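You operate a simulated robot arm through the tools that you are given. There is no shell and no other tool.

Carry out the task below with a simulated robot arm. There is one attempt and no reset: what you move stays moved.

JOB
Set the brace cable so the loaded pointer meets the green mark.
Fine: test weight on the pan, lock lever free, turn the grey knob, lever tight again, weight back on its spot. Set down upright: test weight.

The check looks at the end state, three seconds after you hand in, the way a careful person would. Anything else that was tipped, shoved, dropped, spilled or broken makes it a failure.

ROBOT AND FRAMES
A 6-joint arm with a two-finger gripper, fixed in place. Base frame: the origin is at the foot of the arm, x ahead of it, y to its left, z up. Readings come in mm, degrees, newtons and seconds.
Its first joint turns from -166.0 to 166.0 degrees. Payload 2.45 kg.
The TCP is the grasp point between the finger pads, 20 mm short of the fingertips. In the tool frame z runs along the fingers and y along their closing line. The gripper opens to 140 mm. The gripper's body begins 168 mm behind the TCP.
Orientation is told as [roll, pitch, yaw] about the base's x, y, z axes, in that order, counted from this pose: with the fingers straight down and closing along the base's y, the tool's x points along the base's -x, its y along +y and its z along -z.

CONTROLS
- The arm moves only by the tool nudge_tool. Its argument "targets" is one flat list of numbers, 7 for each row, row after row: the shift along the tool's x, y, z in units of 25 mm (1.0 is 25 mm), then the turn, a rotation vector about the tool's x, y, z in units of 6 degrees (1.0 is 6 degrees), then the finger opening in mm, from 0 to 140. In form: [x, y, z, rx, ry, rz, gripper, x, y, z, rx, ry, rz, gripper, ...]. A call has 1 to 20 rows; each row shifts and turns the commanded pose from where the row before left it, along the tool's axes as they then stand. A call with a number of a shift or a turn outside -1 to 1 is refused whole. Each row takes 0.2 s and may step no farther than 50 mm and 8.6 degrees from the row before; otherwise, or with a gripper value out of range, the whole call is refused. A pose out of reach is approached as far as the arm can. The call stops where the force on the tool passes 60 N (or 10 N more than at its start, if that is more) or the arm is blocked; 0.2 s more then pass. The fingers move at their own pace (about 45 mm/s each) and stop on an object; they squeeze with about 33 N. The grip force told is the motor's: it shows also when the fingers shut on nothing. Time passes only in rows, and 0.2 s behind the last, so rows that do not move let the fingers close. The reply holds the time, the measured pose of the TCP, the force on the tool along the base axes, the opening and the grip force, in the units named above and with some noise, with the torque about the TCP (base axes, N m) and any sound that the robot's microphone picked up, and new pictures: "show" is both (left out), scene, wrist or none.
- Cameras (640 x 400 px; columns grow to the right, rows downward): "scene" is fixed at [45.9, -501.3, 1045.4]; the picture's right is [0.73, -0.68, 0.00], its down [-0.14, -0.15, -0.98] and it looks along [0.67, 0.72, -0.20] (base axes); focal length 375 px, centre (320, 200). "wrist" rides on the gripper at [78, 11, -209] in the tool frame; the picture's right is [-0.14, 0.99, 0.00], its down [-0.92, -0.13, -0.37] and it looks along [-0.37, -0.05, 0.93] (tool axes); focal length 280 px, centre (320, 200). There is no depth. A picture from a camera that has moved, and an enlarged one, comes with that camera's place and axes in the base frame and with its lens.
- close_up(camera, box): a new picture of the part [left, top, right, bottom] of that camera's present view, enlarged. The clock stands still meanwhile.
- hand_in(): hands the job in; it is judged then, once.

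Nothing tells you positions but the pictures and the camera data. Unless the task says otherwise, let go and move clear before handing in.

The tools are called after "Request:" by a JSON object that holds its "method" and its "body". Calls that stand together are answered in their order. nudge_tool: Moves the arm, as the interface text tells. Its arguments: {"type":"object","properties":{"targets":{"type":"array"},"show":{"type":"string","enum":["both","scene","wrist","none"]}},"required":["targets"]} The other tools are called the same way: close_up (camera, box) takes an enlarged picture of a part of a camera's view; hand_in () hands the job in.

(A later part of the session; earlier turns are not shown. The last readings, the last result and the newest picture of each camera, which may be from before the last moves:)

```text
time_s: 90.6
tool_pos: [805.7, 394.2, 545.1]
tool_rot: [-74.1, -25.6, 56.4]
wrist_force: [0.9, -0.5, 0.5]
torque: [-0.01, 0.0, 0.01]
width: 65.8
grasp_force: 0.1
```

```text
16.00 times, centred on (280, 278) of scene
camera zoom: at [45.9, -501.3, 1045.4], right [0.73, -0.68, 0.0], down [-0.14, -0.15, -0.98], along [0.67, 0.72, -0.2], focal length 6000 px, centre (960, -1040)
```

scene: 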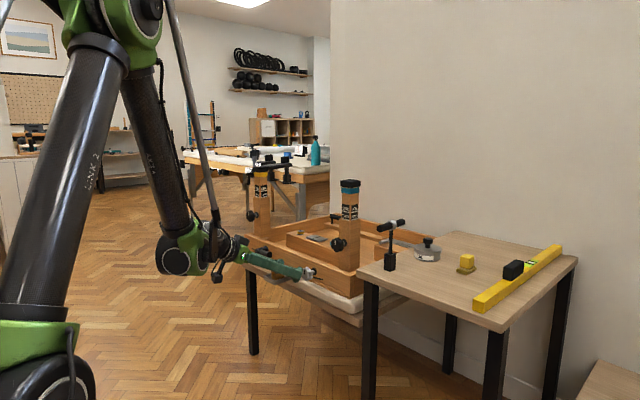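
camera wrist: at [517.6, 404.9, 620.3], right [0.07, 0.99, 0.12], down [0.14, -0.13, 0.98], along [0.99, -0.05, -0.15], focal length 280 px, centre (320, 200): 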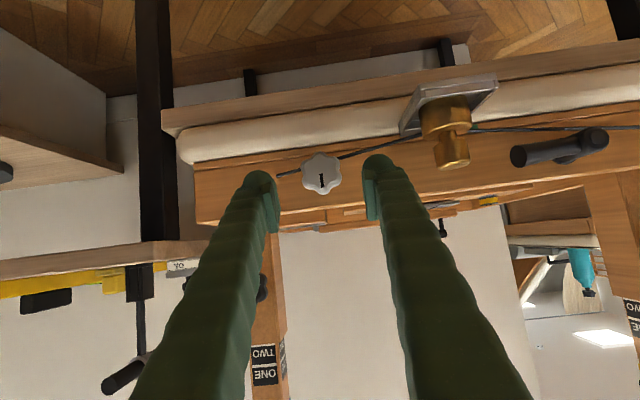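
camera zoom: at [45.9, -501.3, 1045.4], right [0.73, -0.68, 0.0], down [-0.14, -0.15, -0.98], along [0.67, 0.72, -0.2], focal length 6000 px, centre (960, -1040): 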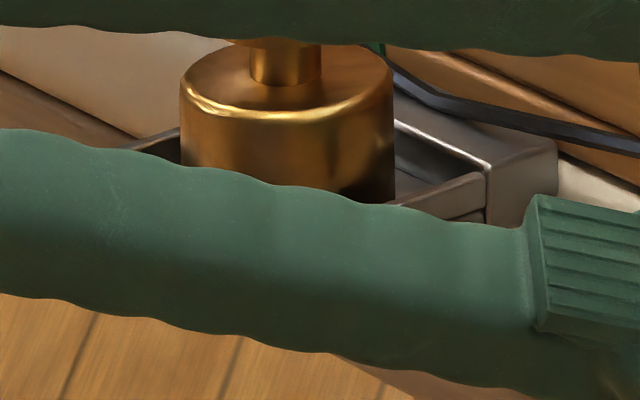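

The lobes are aligned with the seat. I'll close and turn 72° clockwise.

Request:
{"method": "nudge_tool", "body": {"targets": [0, 0, 0, 0, 0, 0, 20, 0, 0, 0, 0, 0, 0, 20, 0, 0, 0, 0, 0, 0, 20, 0, 0, 0, 0, 0, 0, 20], "show": "none"}}

Request:
{"method": "nudge_tool", "body": {"targets": [0, 0, 0, -0.5, 0, 0.866, 20, 0, 0, 0, -0.5, 0, 0.866, 20, 0, 0, 0, -0.5, 0, 0.866, 20, 0, 0, 0, -0.5, 0, 0.866, 20, 0, 0, 0, -0.5, 0, 0.866, 20, 0, 0, 0, -0.5, 0, 0.866, 20], "show": "none"}}

Request:
{"method": "nudge_tool", "body": {"targets": [0, 0, 0, -0.5, 0, 0.866, 20, 0, 0, 0, -0.5, 0, 0.866, 20, 0, 0, 0, -0.5, 0, 0.866, 20, 0, 0, 0, -0.5, 0, 0.866, 20, 0, 0, 0, -0.5, 0, 0.866, 20, 0, 0, 0, -0.5, 0, 0.866, 20, 0, 0, 0, 0, 0, 0, 20], "show": "none"}}

Request:
{"method": "close_up", "body": {"camera": "scene", "box": [260, 265, 300, 290]}}

Request:
{"method": "close_up", "body": {"camera": "wrist", "box": [240, 110, 400, 230]}}

```text
time_s: 91.6
tool_pos: [806.6, 394.9, 544.6]
tool_rot: [-73.9, -25.7, 56.3]
wrist_force: [-0.2, -0.3, -2.5]
torque: [0.0, 0.06, -0.01]
width: 40.3
grasp_force: 44.9
```

```text
time_s: 93.0
tool_pos: [807.4, 393.9, 543.8]
tool_rot: [-41.7, -52.4, 35.0]
wrist_force: [3.2, -0.8, 3.8]
torque: [-0.02, 0.02, -0.01]
width: 40.5
grasp_force: 45.3
```

```text
time_s: 94.6
tool_pos: [806.3, 395.8, 544.8]
tool_rot: [23.3, -57.8, -20.0]
wrist_force: [22.1, 11.6, 8.6]
torque: [0.01, -0.07, 0.09]
width: 40.4
grasp_force: 44.4
```

```text
16.00 times, centred on (280, 278) of scene
camera zoom: at [45.9, -501.3, 1045.4], right [0.73, -0.68, 0.0], down [-0.14, -0.15, -0.98], along [0.67, 0.72, -0.2], focal length 6000 px, centre (960, -1040)
```

zoom: 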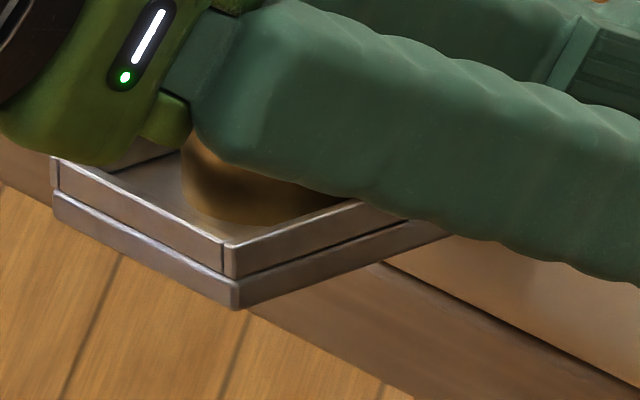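

```text
3.33 times, centred on (320, 170) of wrist
camera zoom: at [587.6, 397.3, 582.3], right [0.07, 0.94, 0.32], down [0.14, -0.33, 0.93], along [0.99, -0.02, -0.16], focal length 935 px, centre (320, 300)
```

zoom: 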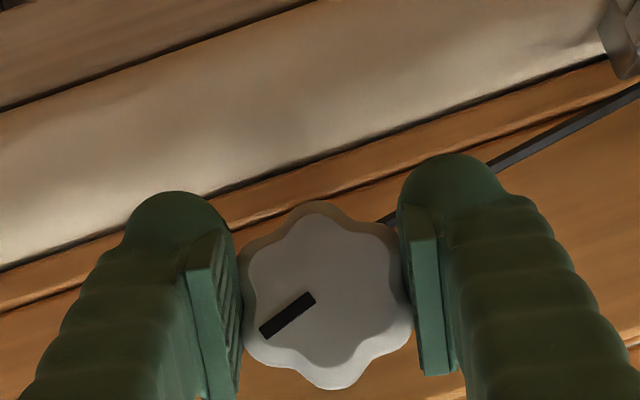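

The pan rose another 3.5 mm, as intended. I'll release, back off and view the pointer level again.

Request:
{"method": "nudge_tool", "body": {"targets": [0, 0, 0, 0, 0, 0, 70, 0, 0, 0, 0, 0, 0, 70, 0, 0, 0, 0.5, 0, -0.866, 70, 0, 0, 0, 0.5, 0, -0.866, 70, 0, 0, -0.8, 0, 0, 0, 70, 0, 0, -0.8, 0, 0, 0, 80, 0, 0, -0.8, 0, 0, 0, 80, 0, 0, -0.8, 0, 0, 0, 80, -0.425, 0.97, -0.465, 0, 0, 0, 80, -0.425, 0.97, -0.465, 0, 0, 0, 80, -0.425, 0.97, -0.465, 0, 0, 0, 80, -0.425, 0.97, -0.465, 0, 0, 0, 80], "show": "none"}}

Request:
{"method": "nudge_tool", "body": {"targets": [0.848, 0.55, -0.238, 0, -1, 0, 140, 0.818, 0.55, -0.326, 0, 0, 0, 140, 0.818, 0.55, -0.326, 0, 0, 0, 140, 0.818, 0.55, -0.326, 0, 0, 0, 140, 0.818, 0.55, -0.326, 0, 0, 0, 140, 0.818, 0.55, -0.326, 0, 0, 0, 140, 0.818, 0.55, -0.326, 0, 0, 0, 140, 0.818, 0.55, -0.326, 0, 0, 0, 140, 0, 0, 0, 0, 0, 0, 140], "show": "wrist"}}

Request:
{"method": "close_up", "body": {"camera": "wrist", "box": [302, 190, 326, 205]}}

Request:
{"method": "close_up", "body": {"camera": "scene", "box": [260, 265, 300, 290]}}

```text
time_s: 97.2
tool_pos: [718.4, 492.0, 644.4]
tool_rot: [0.1, -60.0, -0.1]
wrist_force: [0.4, -0.5, 0.7]
torque: [0.02, 0.01, -0.02]
width: 79.8
grasp_force: 0.0
```

```text
time_s: 99.2
tool_pos: [590.7, 601.4, 521.7]
tool_rot: [0.0, -66.0, -0.1]
wrist_force: [-0.4, -0.7, 0.6]
torque: [-0.01, -0.02, -0.02]
width: 139.8
grasp_force: 0.1
camera wrist: at [369.0, 612.2, 536.0], right [0.06, 0.99, 0.13], down [0.04, -0.13, 0.99], along [1.0, -0.05, -0.04], focal length 280 px, centre (320, 200)
```

wrist: 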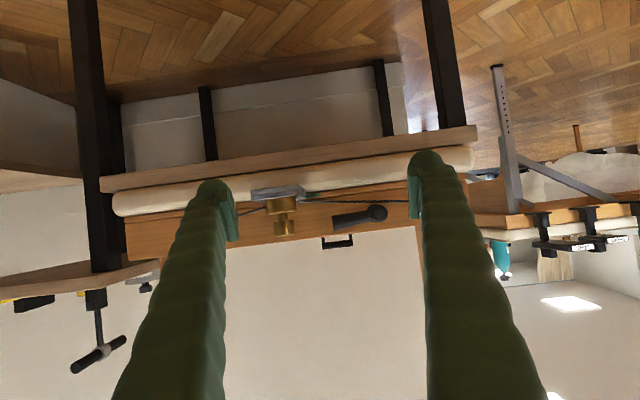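

```text
16.00 times, centred on (314, 198) of wrist
camera zoom: at [369.0, 612.2, 536.0], right [0.06, 0.99, 0.13], down [0.04, -0.13, 0.99], along [1.0, -0.05, -0.04], focal length 4486 px, centre (416, 240)
```

zoom: 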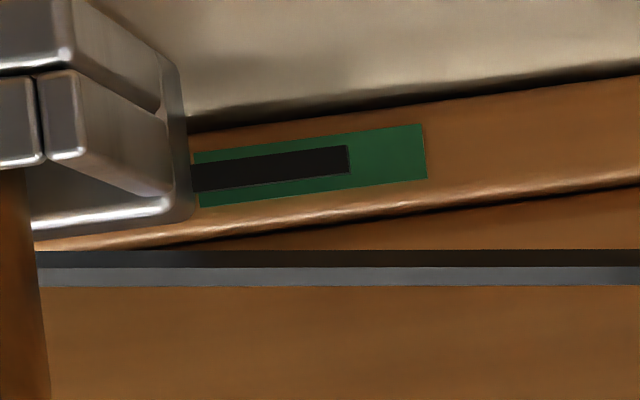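

```text
16.00 times, centred on (280, 278) of scene
camera zoom: at [45.9, -501.3, 1045.4], right [0.73, -0.68, 0.0], down [-0.14, -0.15, -0.98], along [0.67, 0.72, -0.2], focal length 6000 px, centre (960, -1040)
```

zoom: 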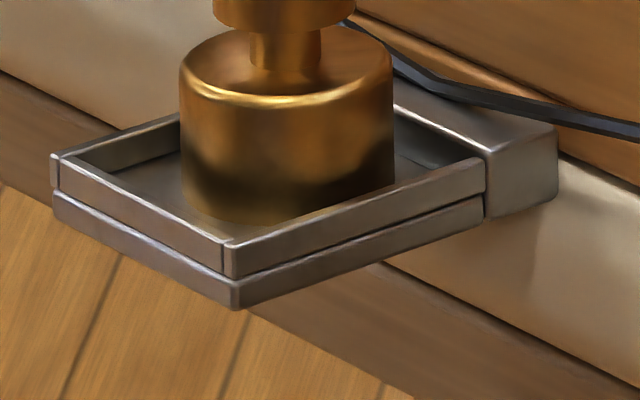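

The loaded pointer is now centred on the green mark, within about 0.2 mm. Next is the lever: I'll check its current angle, then bring the tool level with it.

Request:
{"method": "close_up", "body": {"camera": "wrist", "box": [320, 180, 400, 250]}}

Request:
{"method": "nudge_tool", "body": {"targets": [-0.632, 0.25, 0.682, 0, -1, 0, 64, -0.557, 0.25, 0.744, 0, -1, 0, 64, -0.476, 0.25, 0.798, 0, -1, 0, 64, -0.39, 0.25, 0.844, 0, -1, 0, 64, 0, 0, 0, 0, 0, 0, 64], "show": "wrist"}}

```text
5.71 times, centred on (360, 215) of wrist
camera zoom: at [369.0, 612.2, 536.0], right [0.06, 0.99, 0.13], down [0.04, -0.13, 0.99], along [1.0, -0.05, -0.04], focal length 1602 px, centre (91, 114)
```

zoom: 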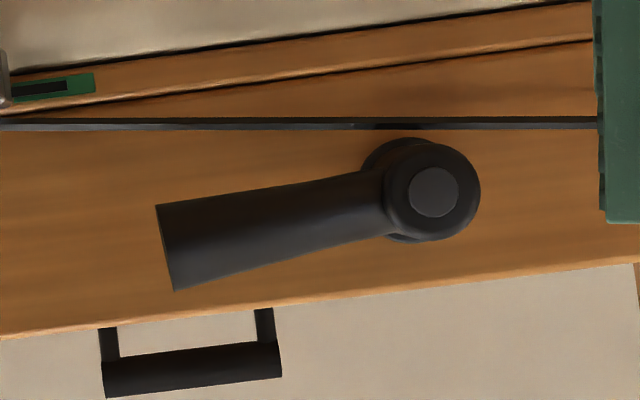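

```text
time_s: 100.4
tool_pos: [679.1, 627.1, 553.9]
tool_rot: [167.5, -89.9, -167.4]
wrist_force: [-0.7, -0.1, -0.2]
torque: [0.02, -0.01, -0.01]
width: 64.1
grasp_force: 0.2
camera wrist: at [472.1, 638.3, 474.4], right [0.0, 0.99, 0.14], down [-0.37, -0.13, 0.92], along [0.93, -0.05, 0.37], focal length 280 px, centre (320, 200)
```

wrist: 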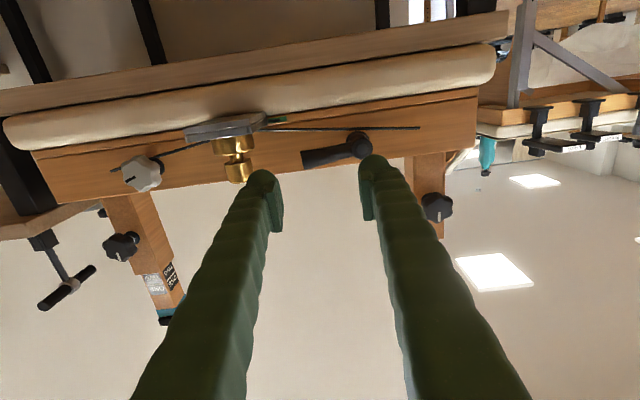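

The lever handle sits about 4° above horizontal (94° from straight down). I'll roll the tool to match it and look again before advancing.

Request:
{"method": "nudge_tool", "body": {"targets": [-0.088, -0.06, 0, 0, 0, -1, 64, 0, 0, 0, 0, 0, -1, 64, 0, 0, 0, 0, 0, -1, 64, 0, 0, 0, 0, 0, -1, 64, 0, 0, 0, 0, 0, -1, 64, 0, 0, 0, 0, 0, -1, 64, 0, 0, 0, 0, 0, -1, 64, 0, 0, 0, 0, 0, -1, 64, 0, 0, 0, 0, 0, -1, 64, 0, 0, 0, 0, 0, -1, 64, 0, 0, 0, 0, 0, -1, 64, 0, 0, 0, 0, 0, -1, 64, 0, 0, 0, 0, 0, -1, 64, 0, 0, 0, 0, 0, -1, 64, 0, 0, 0, 0, 0, -1, 64, 0, 0, 0, 0, 0, -0.67, 64], "show": "wrist"}}

Request:
{"method": "close_up", "body": {"camera": "wrist", "box": [220, 110, 420, 250]}}

```text
time_s: 103.8
tool_pos: [679.9, 625.3, 554.0]
tool_rot: [-90.0, 4.1, 90.0]
wrist_force: [-0.4, 0.8, 0.5]
torque: [0.0, -0.03, 0.01]
width: 64.0
grasp_force: 0.0
camera wrist: at [471.8, 546.2, 548.5], right [0.0, 0.07, -1.0], down [-0.37, 0.93, 0.06], along [0.93, 0.37, 0.03], focal length 280 px, centre (320, 200)
```

wrist: 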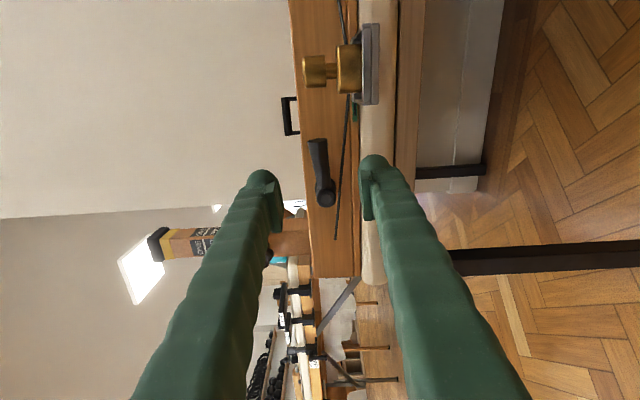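

```text
2.86 times, centred on (320, 180) of wrist
camera zoom: at [471.8, 546.2, 548.5], right [0.0, 0.07, -1.0], down [-0.37, 0.93, 0.06], along [0.93, 0.37, 0.03], focal length 801 px, centre (320, 257)
```

zoom: 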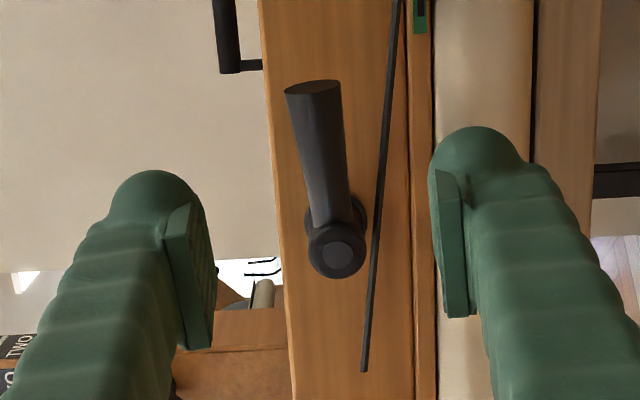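

The handle is in line between the fingers. I'll advance around it and close to a loose cage.

Request:
{"method": "nudge_tool", "body": {"targets": [0, 0, 0.9, 0, 0, 0, 64, 0, 0, 0.9, 0, 0, 0, 64, 0, 0, 0.9, 0, 0, 0, 64, 0, 0, 0.9, 0, 0, 0, 64, 0, 0, 0.9, 0, 0, 0, 64, 0, 0, 0.62, 0, 0, 0, 64, 0, 0, 0, 0, 0, 0, 50, 0, 0, 0, 0, 0, 0, 40, 0, 0, 0, 0, 0, 0, 28, 0, 0, 0, 0, 0, 0, 28], "show": "wrist"}}

Request:
{"method": "close_up", "body": {"camera": "wrist", "box": [200, 100, 440, 260]}}

Request:
{"method": "close_up", "body": {"camera": "scene", "box": [220, 225, 330, 294]}}

```text
time_s: 106.0
tool_pos: [807.9, 625.4, 554.4]
tool_rot: [-89.9, 4.0, 90.0]
wrist_force: [0.2, -0.2, -0.3]
torque: [0.0, 0.01, 0.03]
width: 27.9
grasp_force: 0.1
camera wrist: at [599.3, 545.7, 548.4], right [0.0, 0.07, -1.0], down [-0.37, 0.93, 0.06], along [0.93, 0.37, 0.03], focal length 280 px, centre (320, 200)
```

wrist: 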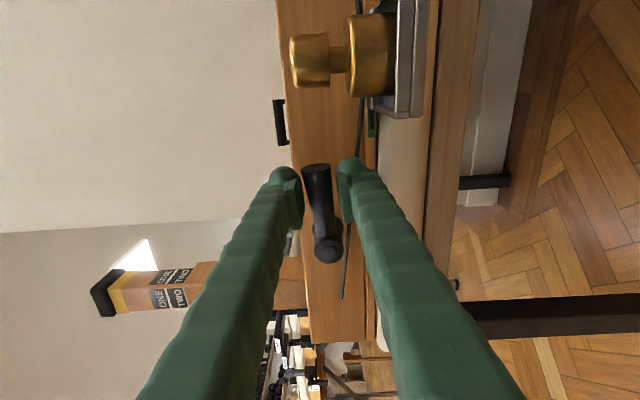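

```text
2.50 times, centred on (320, 180) of wrist
camera zoom: at [599.3, 545.7, 548.4], right [0.0, 0.07, -1.0], down [-0.37, 0.93, 0.06], along [0.93, 0.37, 0.03], focal length 701 px, centre (320, 250)
```

zoom: 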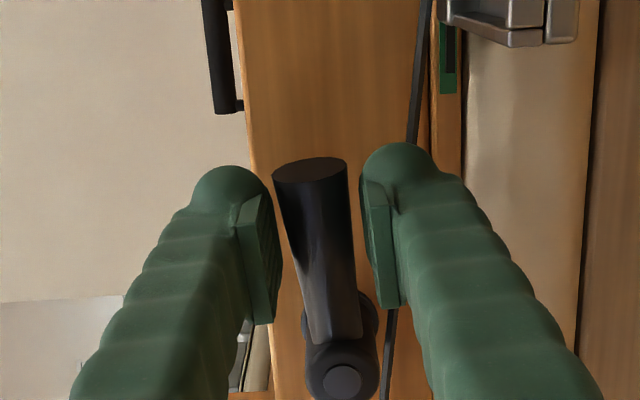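

```text
5.80 times, centred on (275, 260) of scene
camera zoom: at [45.9, -501.3, 1045.4], right [0.73, -0.68, 0.0], down [-0.14, -0.15, -0.98], along [0.67, 0.72, -0.2], focal length 2174 px, centre (581, -145)
```

zoom: 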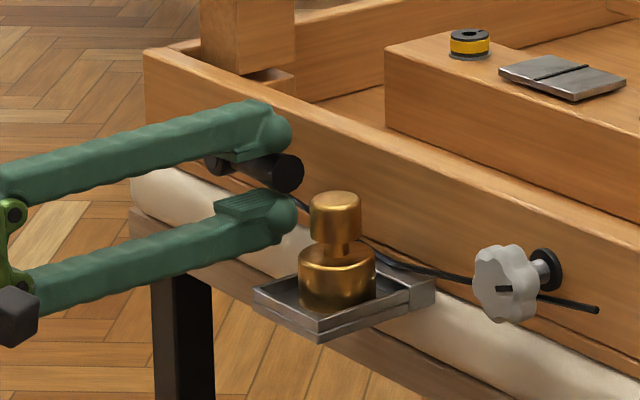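

Caged. I'll swing the lever back down along the same arc.

Request:
{"method": "nudge_tool", "body": {"targets": [-0.0118, 0.2258, 0, 0, 0, 1, 28, -0.0118, 0.2258, 0, 0, 0, 1, 28, -0.0118, 0.2258, 0, 0, 0, 1, 28, -0.0118, 0.2258, 0, 0, 0, 1, 28, -0.0118, 0.2258, 0, 0, 0, 1, 28, -0.0118, 0.2258, 0, 0, 0, 1, 28, -0.0118, 0.2258, 0, 0, 0, 1, 28, -0.0118, 0.2258, 0, 0, 0, 1, 28], "show": "none"}}

Request:
{"method": "nudge_tool", "body": {"targets": [-0.0118, 0.2258, 0, 0, 0, 1, 28, -0.0118, 0.2258, 0, 0, 0, 1, 28, -0.0118, 0.2258, 0, 0, 0, 1, 28, -0.0118, 0.2258, 0, 0, 0, 1, 28, -0.0118, 0.2258, 0, 0, 0, 1, 28, -0.0118, 0.2258, 0, 0, 0, 1, 28], "show": "wrist"}}

Request:
{"method": "close_up", "body": {"camera": "wrist", "box": [200, 100, 440, 260]}}

```text
time_s: 107.8
tool_pos: [808.4, 640.3, 513.3]
tool_rot: [-89.9, -44.1, 90.1]
wrist_force: [-0.7, -1.3, 0.4]
torque: [0.01, 0.02, 0.03]
width: 28.5
grasp_force: 0.1
```

```text
time_s: 109.2
tool_pos: [808.5, 668.7, 497.5]
tool_rot: [-90.2, -80.1, 90.1]
wrist_force: [0.7, -2.8, 0.5]
torque: [-0.03, 0.0, 0.0]
width: 29.6
grasp_force: 1.0
camera wrist: at [600.2, 666.5, 418.3], right [0.0, 1.0, -0.04], down [-0.37, 0.03, 0.93], along [0.93, 0.01, 0.37], focal length 280 px, centre (320, 200)
```

wrist: 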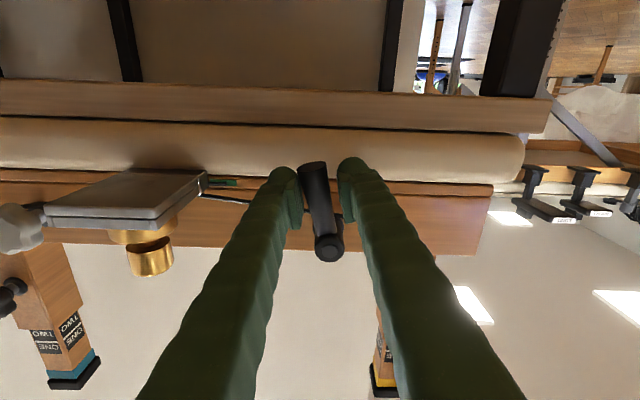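

```text
2.50 times, centred on (320, 180) of wrist
camera zoom: at [600.2, 666.5, 418.3], right [0.0, 1.0, -0.04], down [-0.37, 0.03, 0.93], along [0.93, 0.01, 0.37], focal length 701 px, centre (320, 250)
```

zoom: 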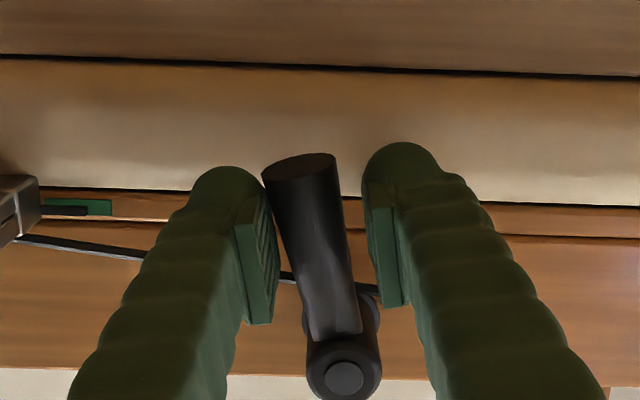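

Request:
{"method": "nudge_tool", "body": {"targets": [-0.0118, 0.2258, 0, 0, 0, 1, 28, -0.0118, 0.2258, 0, 0, 0, 1, 28, 0, 0, 0, 0, 0, 0, 28], "show": "none"}}

Request:
{"method": "nudge_tool", "body": {"targets": [-0.0118, 0.2258, 0, 0, 0, 1, 28, 0, 0, 0, 0, 0, 0, 28], "show": "none"}}

Request:
{"method": "close_up", "body": {"camera": "wrist", "box": [200, 100, 440, 260]}}

```text
time_s: 110.0
tool_pos: [806.5, 680.8, 497.3]
tool_rot: [90.6, -87.9, -90.9]
wrist_force: [0.5, -3.9, -1.7]
torque: [-0.06, 0.02, -0.03]
width: 30.9
grasp_force: 2.2
```

```text
time_s: 110.6
tool_pos: [808.7, 685.6, 497.6]
tool_rot: [90.3, -81.9, -90.5]
wrist_force: [-3.2, -12.7, 2.2]
torque: [-0.24, -0.02, -0.17]
width: 36.2
grasp_force: 6.2
```

```text
2.50 times, centred on (320, 180) of wrist
camera zoom: at [600.6, 707.0, 421.8], right [0.0, 0.96, 0.27], down [-0.37, -0.25, 0.89], along [0.93, -0.1, 0.36], focal length 701 px, centre (320, 250)
```

zoom: 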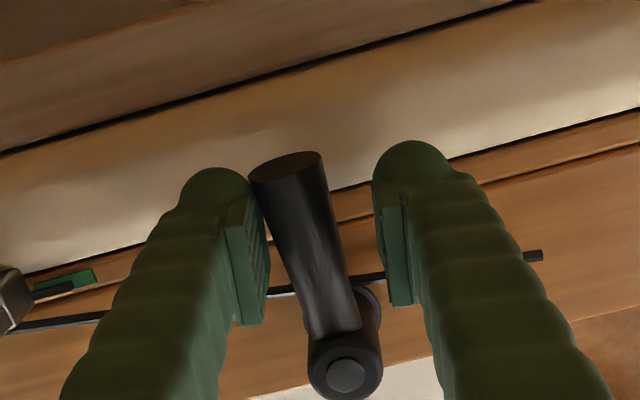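

The lever is straight down again and against its stop (12.7 N, no further movement), so it's tight. I'll ease off, open and withdraw, then re-check the pointer.

Request:
{"method": "nudge_tool", "body": {"targets": [-0.0118, -0.2258, 0, 0, 0, -1, 34, 0, -0.1, 0, 0, 0, -0.33, 45, 0, 0, 0, 0, 0, 0, 60, 0, 0, 0, 0, 0, 0, 66, 0, 0, 0, 0, 0, 0, 66, 0, 0, -0.5, 0, 0, 0, 66, 0, 0, -1, 0, 0, 0, 66, 0, 0, -1, 0, 0, 0, 66, 0, 0, -1, 0, 0, 0, 66, 0, 0, -1, 0, 0, 0, 66, 0, 0, -0.5, 0, 0, 0, 66], "show": "both"}}

Request:
{"method": "close_up", "body": {"camera": "wrist", "box": [200, 100, 440, 260]}}

Request:
{"method": "close_up", "body": {"camera": "scene", "box": [220, 225, 330, 294]}}

```text
time_s: 113.0
tool_pos: [681.9, 678.7, 496.3]
tool_rot: [155.5, -90.1, -155.6]
wrist_force: [-0.2, 0.1, 0.5]
torque: [0.04, -0.03, 0.02]
width: 66.0
grasp_force: 0.2
camera wrist: at [474.7, 689.0, 418.5], right [0.0, 0.99, 0.14], down [-0.37, -0.13, 0.92], along [0.93, -0.05, 0.37], focal length 280 px, centre (320, 200)
```

scene: 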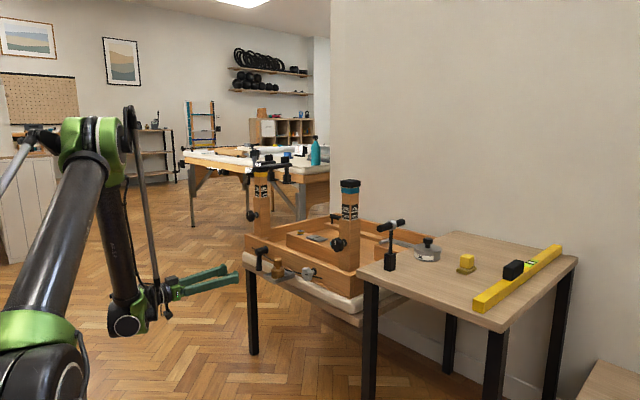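
wrist: 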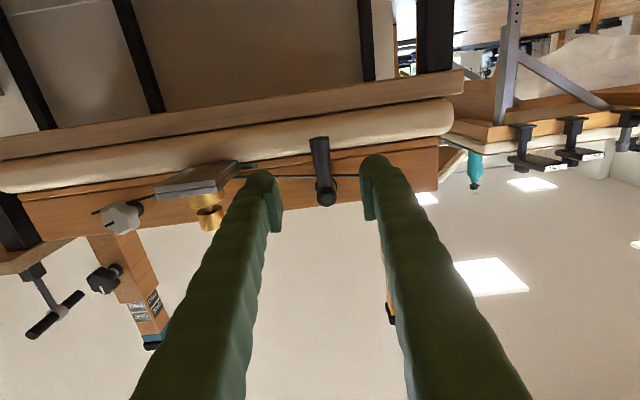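

```text
2.50 times, centred on (320, 180) of wrist
camera zoom: at [474.7, 689.0, 418.5], right [0.0, 0.99, 0.14], down [-0.37, -0.13, 0.92], along [0.93, -0.05, 0.37], focal length 701 px, centre (320, 250)
```

zoom: 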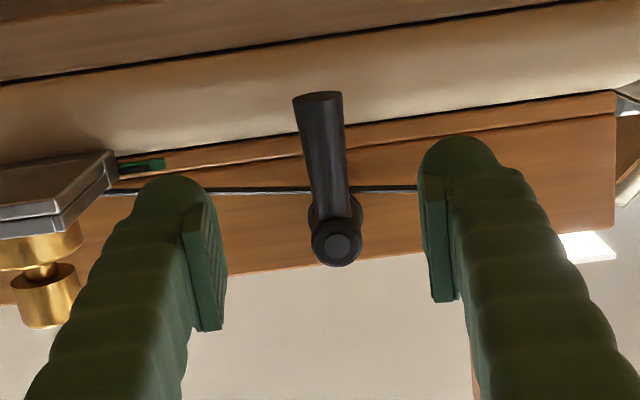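

```text
5.80 times, centred on (275, 260) of scene
camera zoom: at [45.9, -501.3, 1045.4], right [0.73, -0.68, 0.0], down [-0.14, -0.15, -0.98], along [0.67, 0.72, -0.2], focal length 2174 px, centre (581, -145)
```

zoom: 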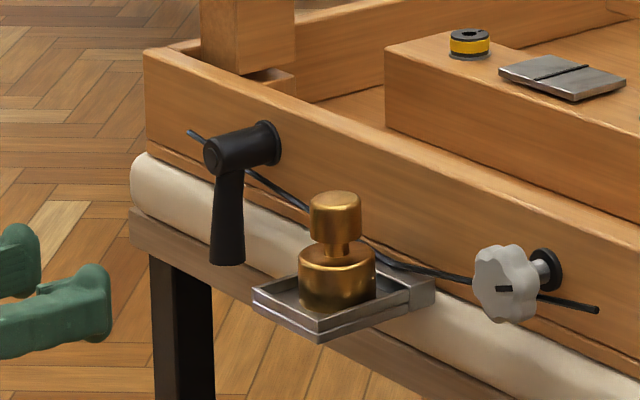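

The lever is back to its original straight-down position. I'll re-check the loaded pointer from the level viewpoint now that it's locked.

Request:
{"method": "nudge_tool", "body": {"targets": [-0.24, -0.77, -0.9, 0, 1, 0, 140, -0.145, -0.77, -0.92, 0, 1, 0, 140, -0.048, -0.77, -0.93, 0, 1, 0, 140, 0.05, -0.77, -0.93, 0, 1, 0, 140, 0, 0, 0, 0, 0, 0, 140, 0, 0, 0, 0, 0, 0, 140], "show": "wrist"}}

Request:
{"method": "close_up", "body": {"camera": "wrist", "box": [295, 185, 335, 210]}}

```text
time_s: 114.4
tool_pos: [593.4, 603.7, 521.4]
tool_rot: [0.2, -66.0, -0.1]
wrist_force: [-0.5, -0.2, -0.8]
torque: [-0.01, 0.01, 0.01]
width: 139.9
grasp_force: 0.0
camera wrist: at [371.9, 613.4, 534.2], right [0.06, 0.99, 0.13], down [0.04, -0.13, 0.99], along [1.0, -0.05, -0.04], focal length 280 px, centre (320, 200)
```

wrist: 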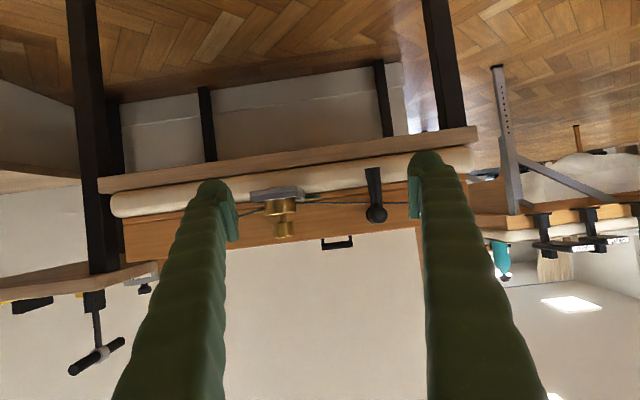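

```text
16.00 times, centred on (315, 198) of wrist
camera zoom: at [371.9, 613.4, 534.2], right [0.06, 0.99, 0.13], down [0.04, -0.13, 0.99], along [1.0, -0.05, -0.04], focal length 4486 px, centre (400, 240)
```

zoom: 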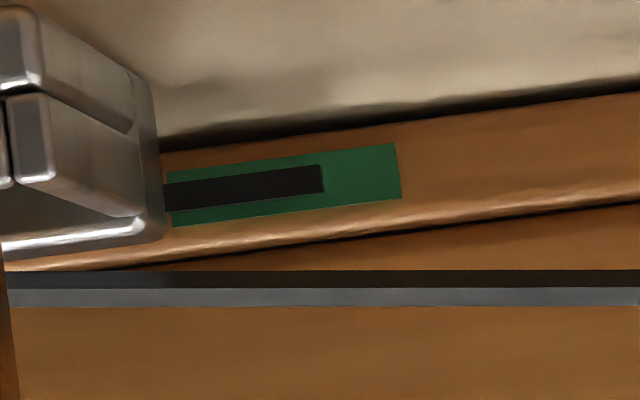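

Locked and loaded, the pointer is centred on the green mark. Now I'll return over the pan with the tool pointing down to pick up the weight.

Request:
{"method": "nudge_tool", "body": {"targets": [-0.75, -0.04, -0.26, 0, 0, 0, 64, -0.75, -0.04, -0.26, 0, 0, 0, 64, -0.75, -0.04, -0.26, 0, 0, 0, 64, -0.75, -0.04, -0.26, 0, 0, 0, 64, 0, 0, 0, 0, 1, 0, 64, -0.604, -0.258, 0.487, 0, 1, 0, 64, -0.652, -0.258, 0.421, 0, 1, 0, 64, -0.693, -0.258, 0.351, 0, 1, 0, 64, -0.725, -0.258, 0.276, 0, 1, 0, 64, -0.75, -0.258, 0.199, 0, 1, 0, 64, -0.767, -0.258, 0.12, 0, 1, 0, 64, -0.775, -0.258, 0.039, 0, 1, 0, 64, -0.775, -0.258, -0.043, 0, 1, 0, 64, -0.766, -0.258, -0.123, 0, 1, 0, 64, -0.749, -0.258, -0.203, 0, 1, 0, 64, -0.724, -0.258, -0.28, 0, 0, 0, 64], "show": "both"}}

Request:
{"method": "close_up", "body": {"camera": "wrist", "box": [260, 100, 380, 200]}}

```text
time_s: 117.8
tool_pos: [798.5, 527.2, 678.0]
tool_rot: [0.0, 0.0, -0.1]
wrist_force: [-0.7, 0.0, -0.7]
torque: [0.02, 0.0, -0.01]
width: 63.9
grasp_force: 0.1
camera wrist: at [721.9, 537.8, 886.5], right [0.14, 0.99, 0.0], down [0.92, -0.13, 0.37], along [0.36, -0.05, -0.93], focal length 280 px, centre (320, 200)
```

scene: 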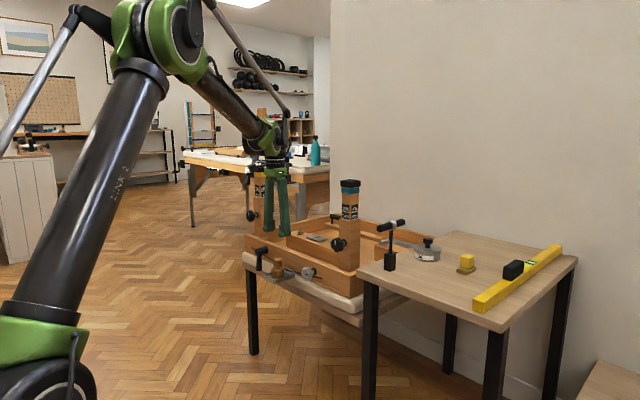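
wrist: 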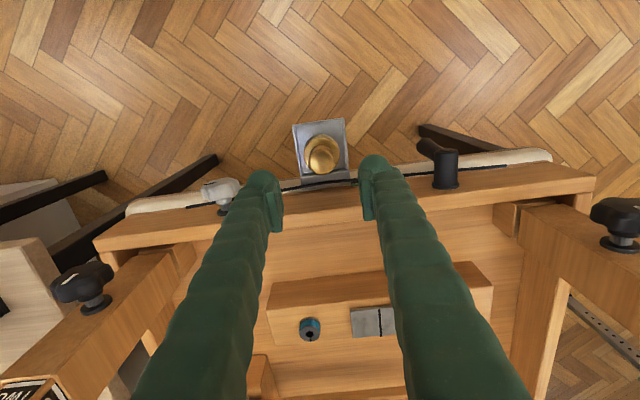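

```text
4.00 times, centred on (320, 150) of wrist
camera zoom: at [721.9, 537.8, 886.5], right [0.14, 0.99, 0.0], down [0.92, -0.13, 0.37], along [0.36, -0.05, -0.93], focal length 1122 px, centre (320, 400)
```

zoom: 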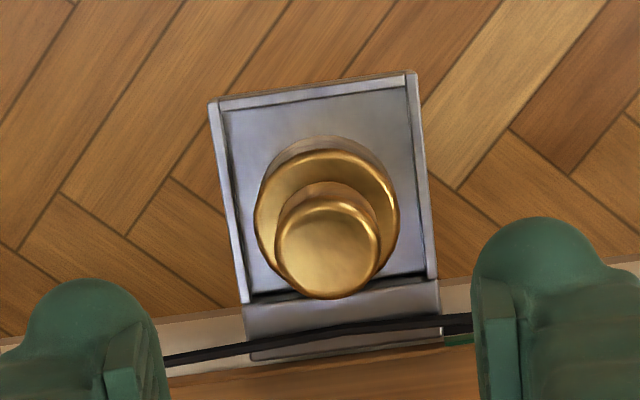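

Request:
{"method": "nudge_tool", "body": {"targets": [-0.03, 0.03, 1, 0, 0, 0, 64, -0.02, 0.03, 1, 0, 0, 0, 64, 0, 0, 1, 0, 0, 0, 64, 0, 0, 0.9, 0, 0, 0, 64, 0, 0, 0, 0, 0, 0, 64], "show": "none"}}

Request:
{"method": "close_up", "body": {"camera": "wrist", "box": [260, 140, 380, 240]}}

Request:
{"method": "close_up", "body": {"camera": "scene", "box": [250, 235, 330, 285]}}

```text
time_s: 119.0
tool_pos: [799.7, 526.9, 579.1]
tool_rot: [0.0, 0.0, 0.1]
wrist_force: [0.7, -0.2, -0.5]
torque: [-0.01, 0.05, 0.03]
width: 64.0
grasp_force: 0.1
```

```text
4.00 times, centred on (320, 190) of wrist
camera zoom: at [722.7, 537.6, 788.3], right [0.14, 0.99, 0.0], down [0.92, -0.13, 0.37], along [0.37, -0.05, -0.93], focal length 1122 px, centre (320, 240)
```

zoom: 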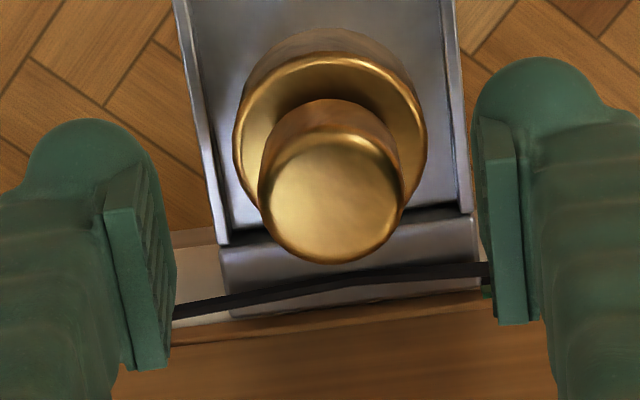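

```text
8.00 times, centred on (290, 260) of scene
camera zoom: at [45.9, -501.3, 1045.4], right [0.73, -0.68, 0.0], down [-0.14, -0.15, -0.98], along [0.67, 0.72, -0.2], focal length 3000 px, centre (560, -280)
```

zoom: 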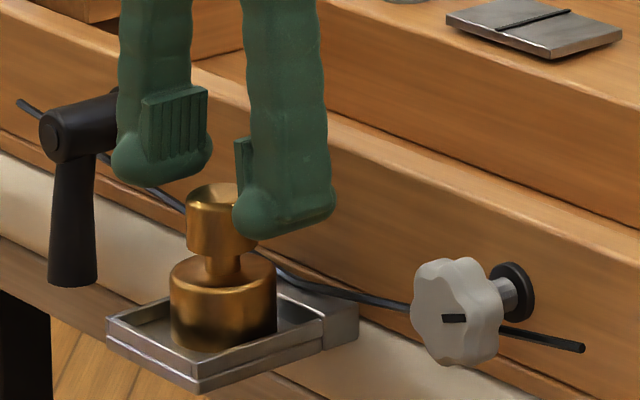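

Request:
{"method": "nudge_tool", "body": {"targets": [0, 0.06, 0.36, 0, 0, 0, 64, 0, 0, 0.36, 0, 0, 0, 64, 0, 0, 0, 0, 0, 0, 64], "show": "none"}}

Request:
{"method": "close_up", "body": {"camera": "wrist", "box": [260, 140, 380, 240]}}

Request:
{"method": "close_up", "body": {"camera": "scene", "box": [250, 235, 330, 285]}}

```text
time_s: 119.8
tool_pos: [799.8, 529.3, 562.0]
tool_rot: [0.0, -0.1, 0.0]
wrist_force: [0.5, -0.4, -0.3]
torque: [0.01, 0.01, 0.03]
width: 64.0
grasp_force: 0.0
```

```text
4.00 times, centred on (320, 190) of wrist
camera zoom: at [723.1, 539.4, 770.1], right [0.14, 0.99, 0.0], down [0.92, -0.13, 0.37], along [0.37, -0.05, -0.93], focal length 1122 px, centre (320, 240)
```

zoom: 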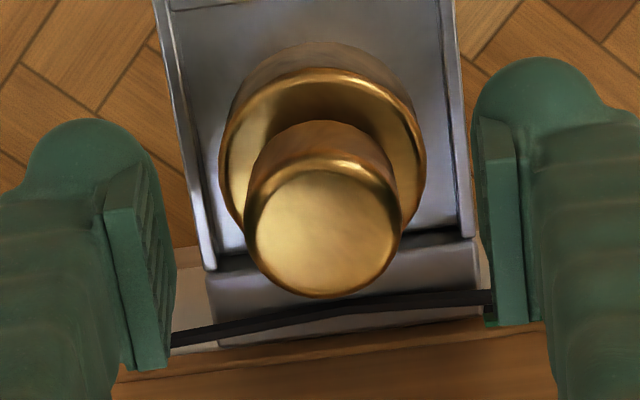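

```text
8.00 times, centred on (290, 260) of scene
camera zoom: at [45.9, -501.3, 1045.4], right [0.73, -0.68, 0.0], down [-0.14, -0.15, -0.98], along [0.67, 0.72, -0.2], focal length 3000 px, centre (560, -280)
```

zoom: 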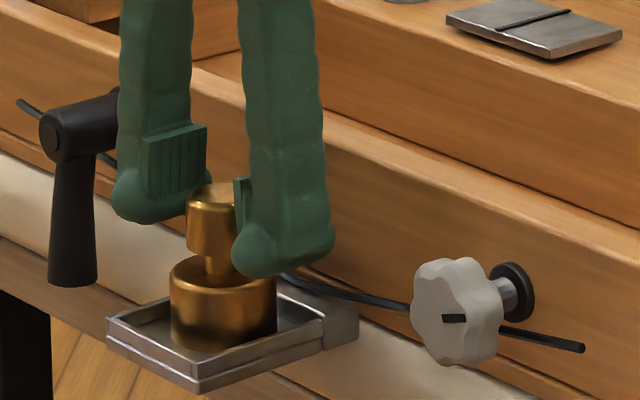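

The weight is framed exactly as it was at the first grasp. I'll close and lift slowly, since the pan will follow upward as it unloads.

Request:
{"method": "nudge_tool", "body": {"targets": [0, 0, 0, 0, 0, 0, 0, 0, 0, 0, 0, 0, 0, 0, 0, 0, 0, 0, 0, 0, 0, 0, 0, 0, 0, 0, 0, 0], "show": "none"}}

Request:
{"method": "nudge_tool", "body": {"targets": [0, 0, -0.2, 0, 0, 0, 0, 0, 0, -0.2, 0, 0, 0, 0, 0, 0, -0.2, 0, 0, 0, 0, 0, 0, -0.2, 0, 0, 0, 0, 0, 0, -0.2, 0, 0, 0, 0, 0, 0, -0.2, 0, 0, 0, 0], "show": "none"}}

Request:
{"method": "close_up", "body": {"camera": "scene", "box": [250, 235, 330, 285]}}

Request:
{"method": "close_up", "body": {"camera": "wrist", "box": [260, 140, 380, 240]}}

```text
time_s: 120.8
tool_pos: [801.0, 529.5, 561.2]
tool_rot: [0.0, 0.0, 0.0]
wrist_force: [0.5, 1.9, -0.6]
torque: [-0.01, 0.03, 0.03]
width: 30.5
grasp_force: 33.0
```

```text
time_s: 122.2
tool_pos: [801.1, 528.3, 592.1]
tool_rot: [0.0, 0.1, -0.1]
wrist_force: [-0.2, -0.2, -2.8]
torque: [-0.03, -0.03, 0.01]
width: 30.5
grasp_force: 32.6
```

```text
8.00 times, centred on (290, 260) of scene
camera zoom: at [45.9, -501.3, 1045.4], right [0.73, -0.68, 0.0], down [-0.14, -0.15, -0.98], along [0.67, 0.72, -0.2], focal length 3000 px, centre (560, -280)
```

zoom: 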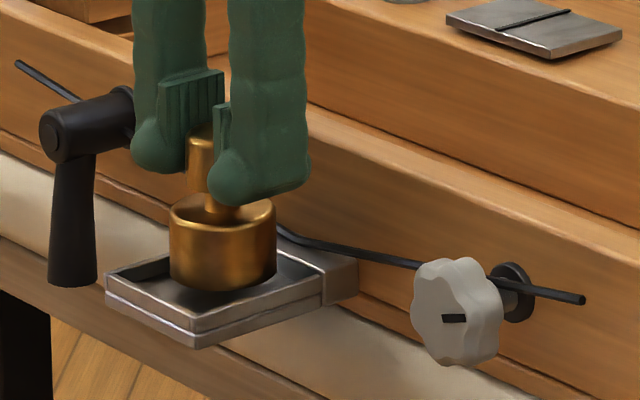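

```text
4.00 times, centred on (320, 190) of wrist
camera zoom: at [723.4, 539.5, 799.7], right [0.14, 0.99, 0.0], down [0.92, -0.13, 0.37], along [0.37, -0.05, -0.93], focal length 1122 px, centre (320, 240)
```

zoom: 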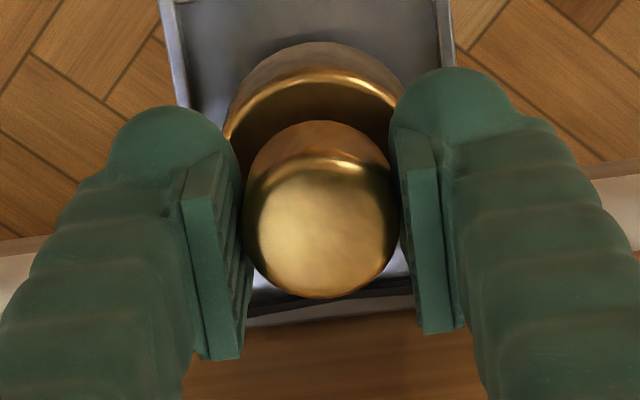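

The weight is clear and the pan has sprung back up. I'll carry the weight back along the same safe route to the side table.

Request:
{"method": "nudge_tool", "body": {"targets": [0, 0, -0.6, 0, 0, 0, 0, 0, 0, -1, 0, 0, 0, 0, 0, 0, -1, 0, 0, 0, 0, 0, 0, -1, 0, 0, 0, 0, 0, 0, -1, 0, 0, 0, 0, 0.535, -0.94, -0.335, 0, 0, 0, 0, 0.535, -0.94, -0.335, 0, 0, 0, 0, 0.535, -0.94, -0.335, 0, 0, 0, 0, 0.535, -0.94, -0.335, 0, 0, 0, 0, 0.535, -0.94, -0.335, 0, 0, 0, 0, 0.535, -0.94, -0.335, 0, 0, 0, 0, 0.535, -0.94, -0.335, 0, 0, 0, 0, 0.535, -0.94, -0.335, 0, 0, 0, 0, 0, -1, 0, 0, 0, 0, 0, 0, -1, 0, 0, 0, 0, 0, 0, -1, 0, 0, 0, 0, 0, 0, -1, 0, 0, 0, 0, 0, 0, -1, 0, 0, 0, 0, 0, 0, -1, 0, 0, 0, 0, 0], "show": "none"}}

```text
time_s: 126.2
tool_pos: [691.7, 188.8, 773.1]
tool_rot: [0.0, 0.0, 0.0]
wrist_force: [0.5, -1.2, -3.2]
torque: [0.02, -0.01, 0.0]
width: 30.6
grasp_force: 32.9
```

Request:
{"method": "nudge_tool", "body": {"targets": [0, -0.935, -0.1, 0, 0, 0, 0, 0, -0.935, -0.1, 0, 0, 0, 0, 0, -0.935, -0.1, 0, 0, 0, 0, 0, -0.935, -0.1, 0, 0, 0, 0, 0, -0.935, 0, 0, 0, 0, 0, 0, -0.935, 0, 0, 0, 0, 0, 0, -0.935, 0, 0, 0, 0, 0, 0, -0.935, 0, 0, 0, 0, 0, 0, -0.935, 0, 0, 0, 0, 0, -1, 0, 0, 0, 0, 0, 0, -1, 0, 0, 0, 0, 0, 0, -1, 0, 0, 0, 0, 0, 0, -1, 0, 0, 0, 0, 0, 0, -1, 0, 0, 0, 0, 0, 0, -1, 0, 0, 0, 0, 0, 0, -1, 0, 0, 0, 0, 0, 0, -1, 0, 0, 0, 0, 0, 0]}}

```text
time_s: 129.8
tool_pos: [892.6, -20.7, 782.5]
tool_rot: [0.1, 0.1, 0.1]
wrist_force: [-0.5, -0.4, -2.4]
torque: [0.02, -0.02, -0.01]
width: 30.5
grasp_force: 33.1
camera wrist: at [814.6, -10.3, 991.1], right [0.14, 0.99, 0.0], down [0.92, -0.13, 0.37], along [0.37, -0.05, -0.93], focal length 280 px, centre (320, 200)
```

scene: 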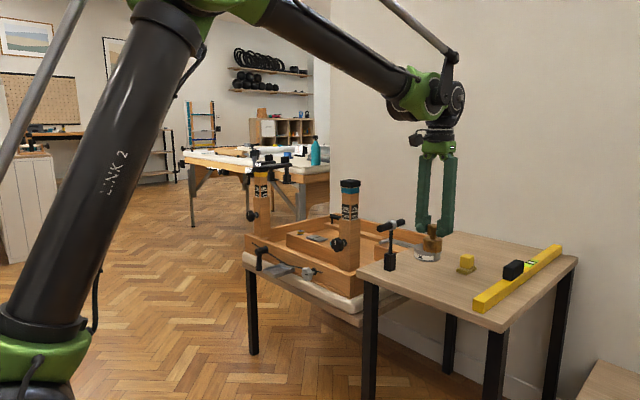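
wrist: 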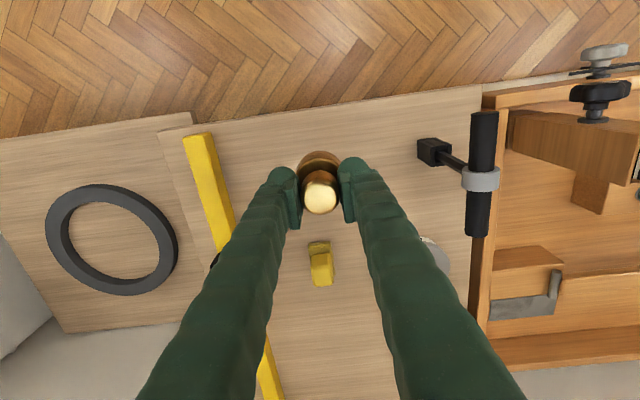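

Request:
{"method": "nudge_tool", "body": {"targets": [-0.08, -0.01, 0.9, 0, 0, 0, 0, 0, 0, 0.9, 0, 0, 0, 0, 0, 0, 0.9, 0, 0, 0, 0, 0, 0, 0.8, 0, 0, 0, 0, 0, 0, 0, 0, 0, 0, 0], "show": "none"}}

Request:
{"method": "close_up", "body": {"camera": "scene", "box": [390, 230, 480, 295]}}

Request:
{"method": "close_up", "body": {"camera": "wrist", "box": [260, 140, 380, 240]}}

```text
time_s: 131.0
tool_pos: [893.0, -21.5, 695.0]
tool_rot: [-0.1, 0.0, 0.0]
wrist_force: [0.5, 0.3, -2.4]
torque: [-0.01, 0.04, -0.01]
width: 30.4
grasp_force: 32.5
```

```text
6.15 times, centred on (435, 262) of scene
camera zoom: at [45.9, -501.3, 1045.4], right [0.73, -0.68, 0.0], down [-0.14, -0.15, -0.98], along [0.67, 0.72, -0.2], focal length 2308 px, centre (-388, -185)
```

zoom: 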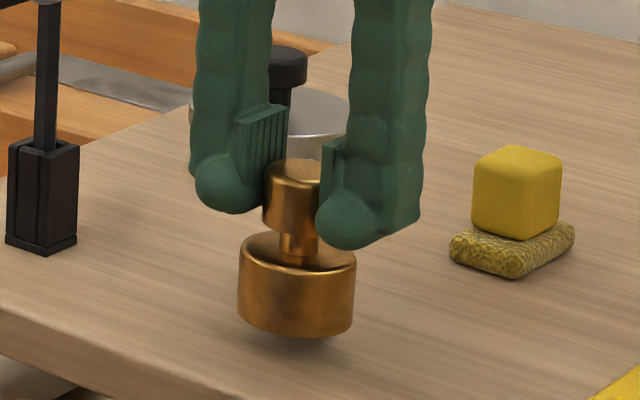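

```text
4.00 times, centred on (320, 190) of wrist
camera zoom: at [816.7, -10.8, 903.5], right [0.14, 0.99, 0.0], down [0.92, -0.13, 0.37], along [0.37, -0.05, -0.93], focal length 1122 px, centre (320, 240)
```

zoom: 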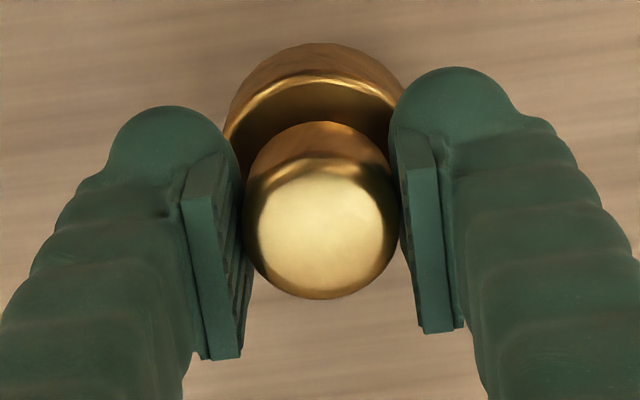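

The weight is about 11 mm above the table and lines up with its original spot. I'll lower in small steps until the table takes the load.

Request:
{"method": "nudge_tool", "body": {"targets": [0, 0, 0.2, 0, 0, 0, 0, 0, 0, 0.14, 0, 0, 0, 0, 0, 0, 0, 0, 0, 0, 0], "show": "none"}}

Request:
{"method": "nudge_tool", "body": {"targets": [0, 0, 0.04, 0, 0, 0, 0, 0, 0, 0, 0, 0, 0, 0], "show": "none"}}

Request:
{"method": "close_up", "body": {"camera": "scene", "box": [390, 230, 480, 295]}}

```text
time_s: 131.8
tool_pos: [894.0, -21.9, 687.2]
tool_rot: [0.0, 0.1, 0.0]
wrist_force: [-0.1, -0.9, -2.3]
torque: [-0.02, -0.02, 0.01]
width: 30.6
grasp_force: 32.6
```

```text
time_s: 132.4
tool_pos: [894.5, -20.9, 686.7]
tool_rot: [0.0, 0.0, 0.0]
wrist_force: [0.3, -0.5, -2.8]
torque: [0.02, -0.02, -0.02]
width: 30.6
grasp_force: 33.3
```

```text
6.15 times, centred on (435, 262) of scene
camera zoom: at [45.9, -501.3, 1045.4], right [0.73, -0.68, 0.0], down [-0.14, -0.15, -0.98], along [0.67, 0.72, -0.2], focal length 2308 px, centre (-388, -185)
```

zoom: 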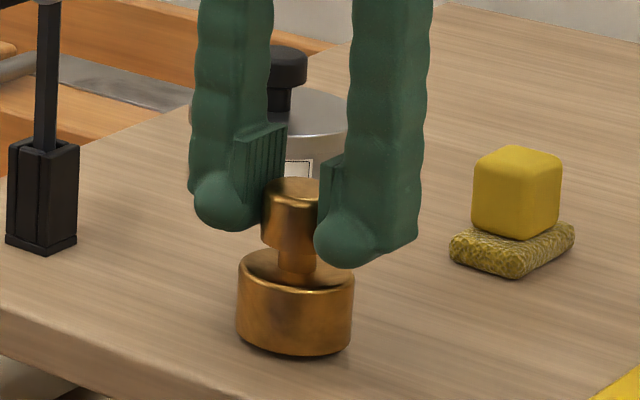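

Request:
{"method": "nudge_tool", "body": {"targets": [0, 0, 0.05, 0, 0, 0, 0, 0, 0, 0, 0, 0, 0, 0], "show": "none"}}

Request:
{"method": "nudge_tool", "body": {"targets": [0, 0, 0.03, 0, 0, 0, 0, 0, 0, 0, 0, 0, 0, 0], "show": "none"}}

Request:
{"method": "nudge_tool", "body": {"targets": [0, 0, 0.025, 0, 0, 0, 0, 0, 0, 0, 0, 0, 0, 0], "show": "none"}}

Request:
{"method": "close_up", "body": {"camera": "scene", "box": [390, 230, 480, 295]}}

```text
time_s: 133.0
tool_pos: [894.7, -19.7, 685.3]
tool_rot: [0.0, -0.1, 0.0]
wrist_force: [0.3, 1.0, -2.2]
torque: [-0.01, -0.02, 0.02]
width: 30.7
grasp_force: 33.0
```

```text
time_s: 133.6
tool_pos: [894.2, -21.2, 685.0]
tool_rot: [0.1, 0.0, -0.1]
wrist_force: [0.1, 0.1, -2.9]
torque: [-0.03, 0.0, -0.04]
width: 30.5
grasp_force: 32.9
```

```text
time_s: 134.2
tool_pos: [895.7, -20.2, 683.1]
tool_rot: [0.0, -0.1, 0.0]
wrist_force: [-0.2, -0.4, -3.2]
torque: [0.04, -0.01, 0.03]
width: 30.6
grasp_force: 32.8
```

```text
6.15 times, centred on (435, 262) of scene
camera zoom: at [45.9, -501.3, 1045.4], right [0.73, -0.68, 0.0], down [-0.14, -0.15, -0.98], along [0.67, 0.72, -0.2], focal length 2308 px, centre (-388, -185)
```

zoom: 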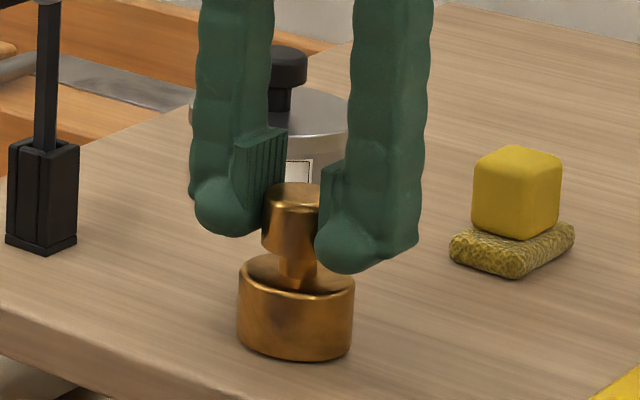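

Request:
{"method": "nudge_tool", "body": {"targets": [0, 0, 0.025, 0, 0, 0, 0, 0, 0, 0, 0, 0, 0, 0], "show": "none"}}

Request:
{"method": "nudge_tool", "body": {"targets": [0, 0, 0.025, 0, 0, 0, 0, 0, 0, 0, 0, 0, 0, 0], "show": "none"}}

Request:
{"method": "nudge_tool", "body": {"targets": [0, 0, 0.02, 0, 0, 0, 0, 0, 0, 0, 0, 0, 0, 0], "show": "none"}}

```text
time_s: 134.8
tool_pos: [894.6, -20.6, 683.4]
tool_rot: [0.0, 0.0, 0.0]
wrist_force: [0.5, -0.3, -2.4]
torque: [0.0, -0.02, 0.0]
width: 30.6
grasp_force: 32.9
```

```text
time_s: 135.4
tool_pos: [895.2, -21.3, 682.6]
tool_rot: [0.0, -0.1, -0.1]
wrist_force: [0.6, 0.5, -2.8]
torque: [0.01, -0.01, -0.01]
width: 30.3
grasp_force: 32.3
```

```text
time_s: 136.0
tool_pos: [895.8, -20.3, 682.6]
tool_rot: [0.0, 0.0, 0.0]
wrist_force: [0.3, -0.3, -2.6]
torque: [0.02, 0.0, 0.01]
width: 30.6
grasp_force: 33.1
```

Request:
{"method": "nudge_tool", "body": {"targets": [0, 0, 0.02, 0, 0, 0, 0, 0, 0, 0, 0, 0, 0, 0], "show": "none"}}

Request:
{"method": "nudge_tool", "body": {"targets": [0, 0, 0.02, 0, 0, 0, 0, 0, 0, 0, 0, 0, 0, 0], "show": "none"}}

Request:
{"method": "close_up", "body": {"camera": "scene", "box": [410, 265, 450, 290]}}

```text
time_s: 136.6
tool_pos: [894.1, -19.3, 682.5]
tool_rot: [0.0, 0.0, 0.0]
wrist_force: [3.1, 0.6, 5.2]
torque: [-0.09, -0.09, 0.01]
width: 30.4
grasp_force: 33.2
```

```text
time_s: 137.2
tool_pos: [894.7, -20.9, 682.3]
tool_rot: [0.0, -0.1, 0.0]
wrist_force: [0.6, -0.2, 9.8]
torque: [0.02, 0.09, -0.04]
width: 30.8
grasp_force: 33.0
```

```text
16.00 times, centred on (430, 278) of scene
camera zoom: at [45.9, -501.3, 1045.4], right [0.73, -0.68, 0.0], down [-0.14, -0.15, -0.98], along [0.67, 0.72, -0.2], focal length 6000 px, centre (-1440, -1040)
```

zoom: 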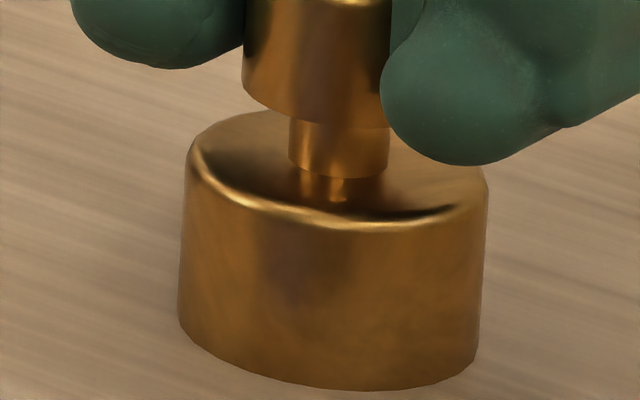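

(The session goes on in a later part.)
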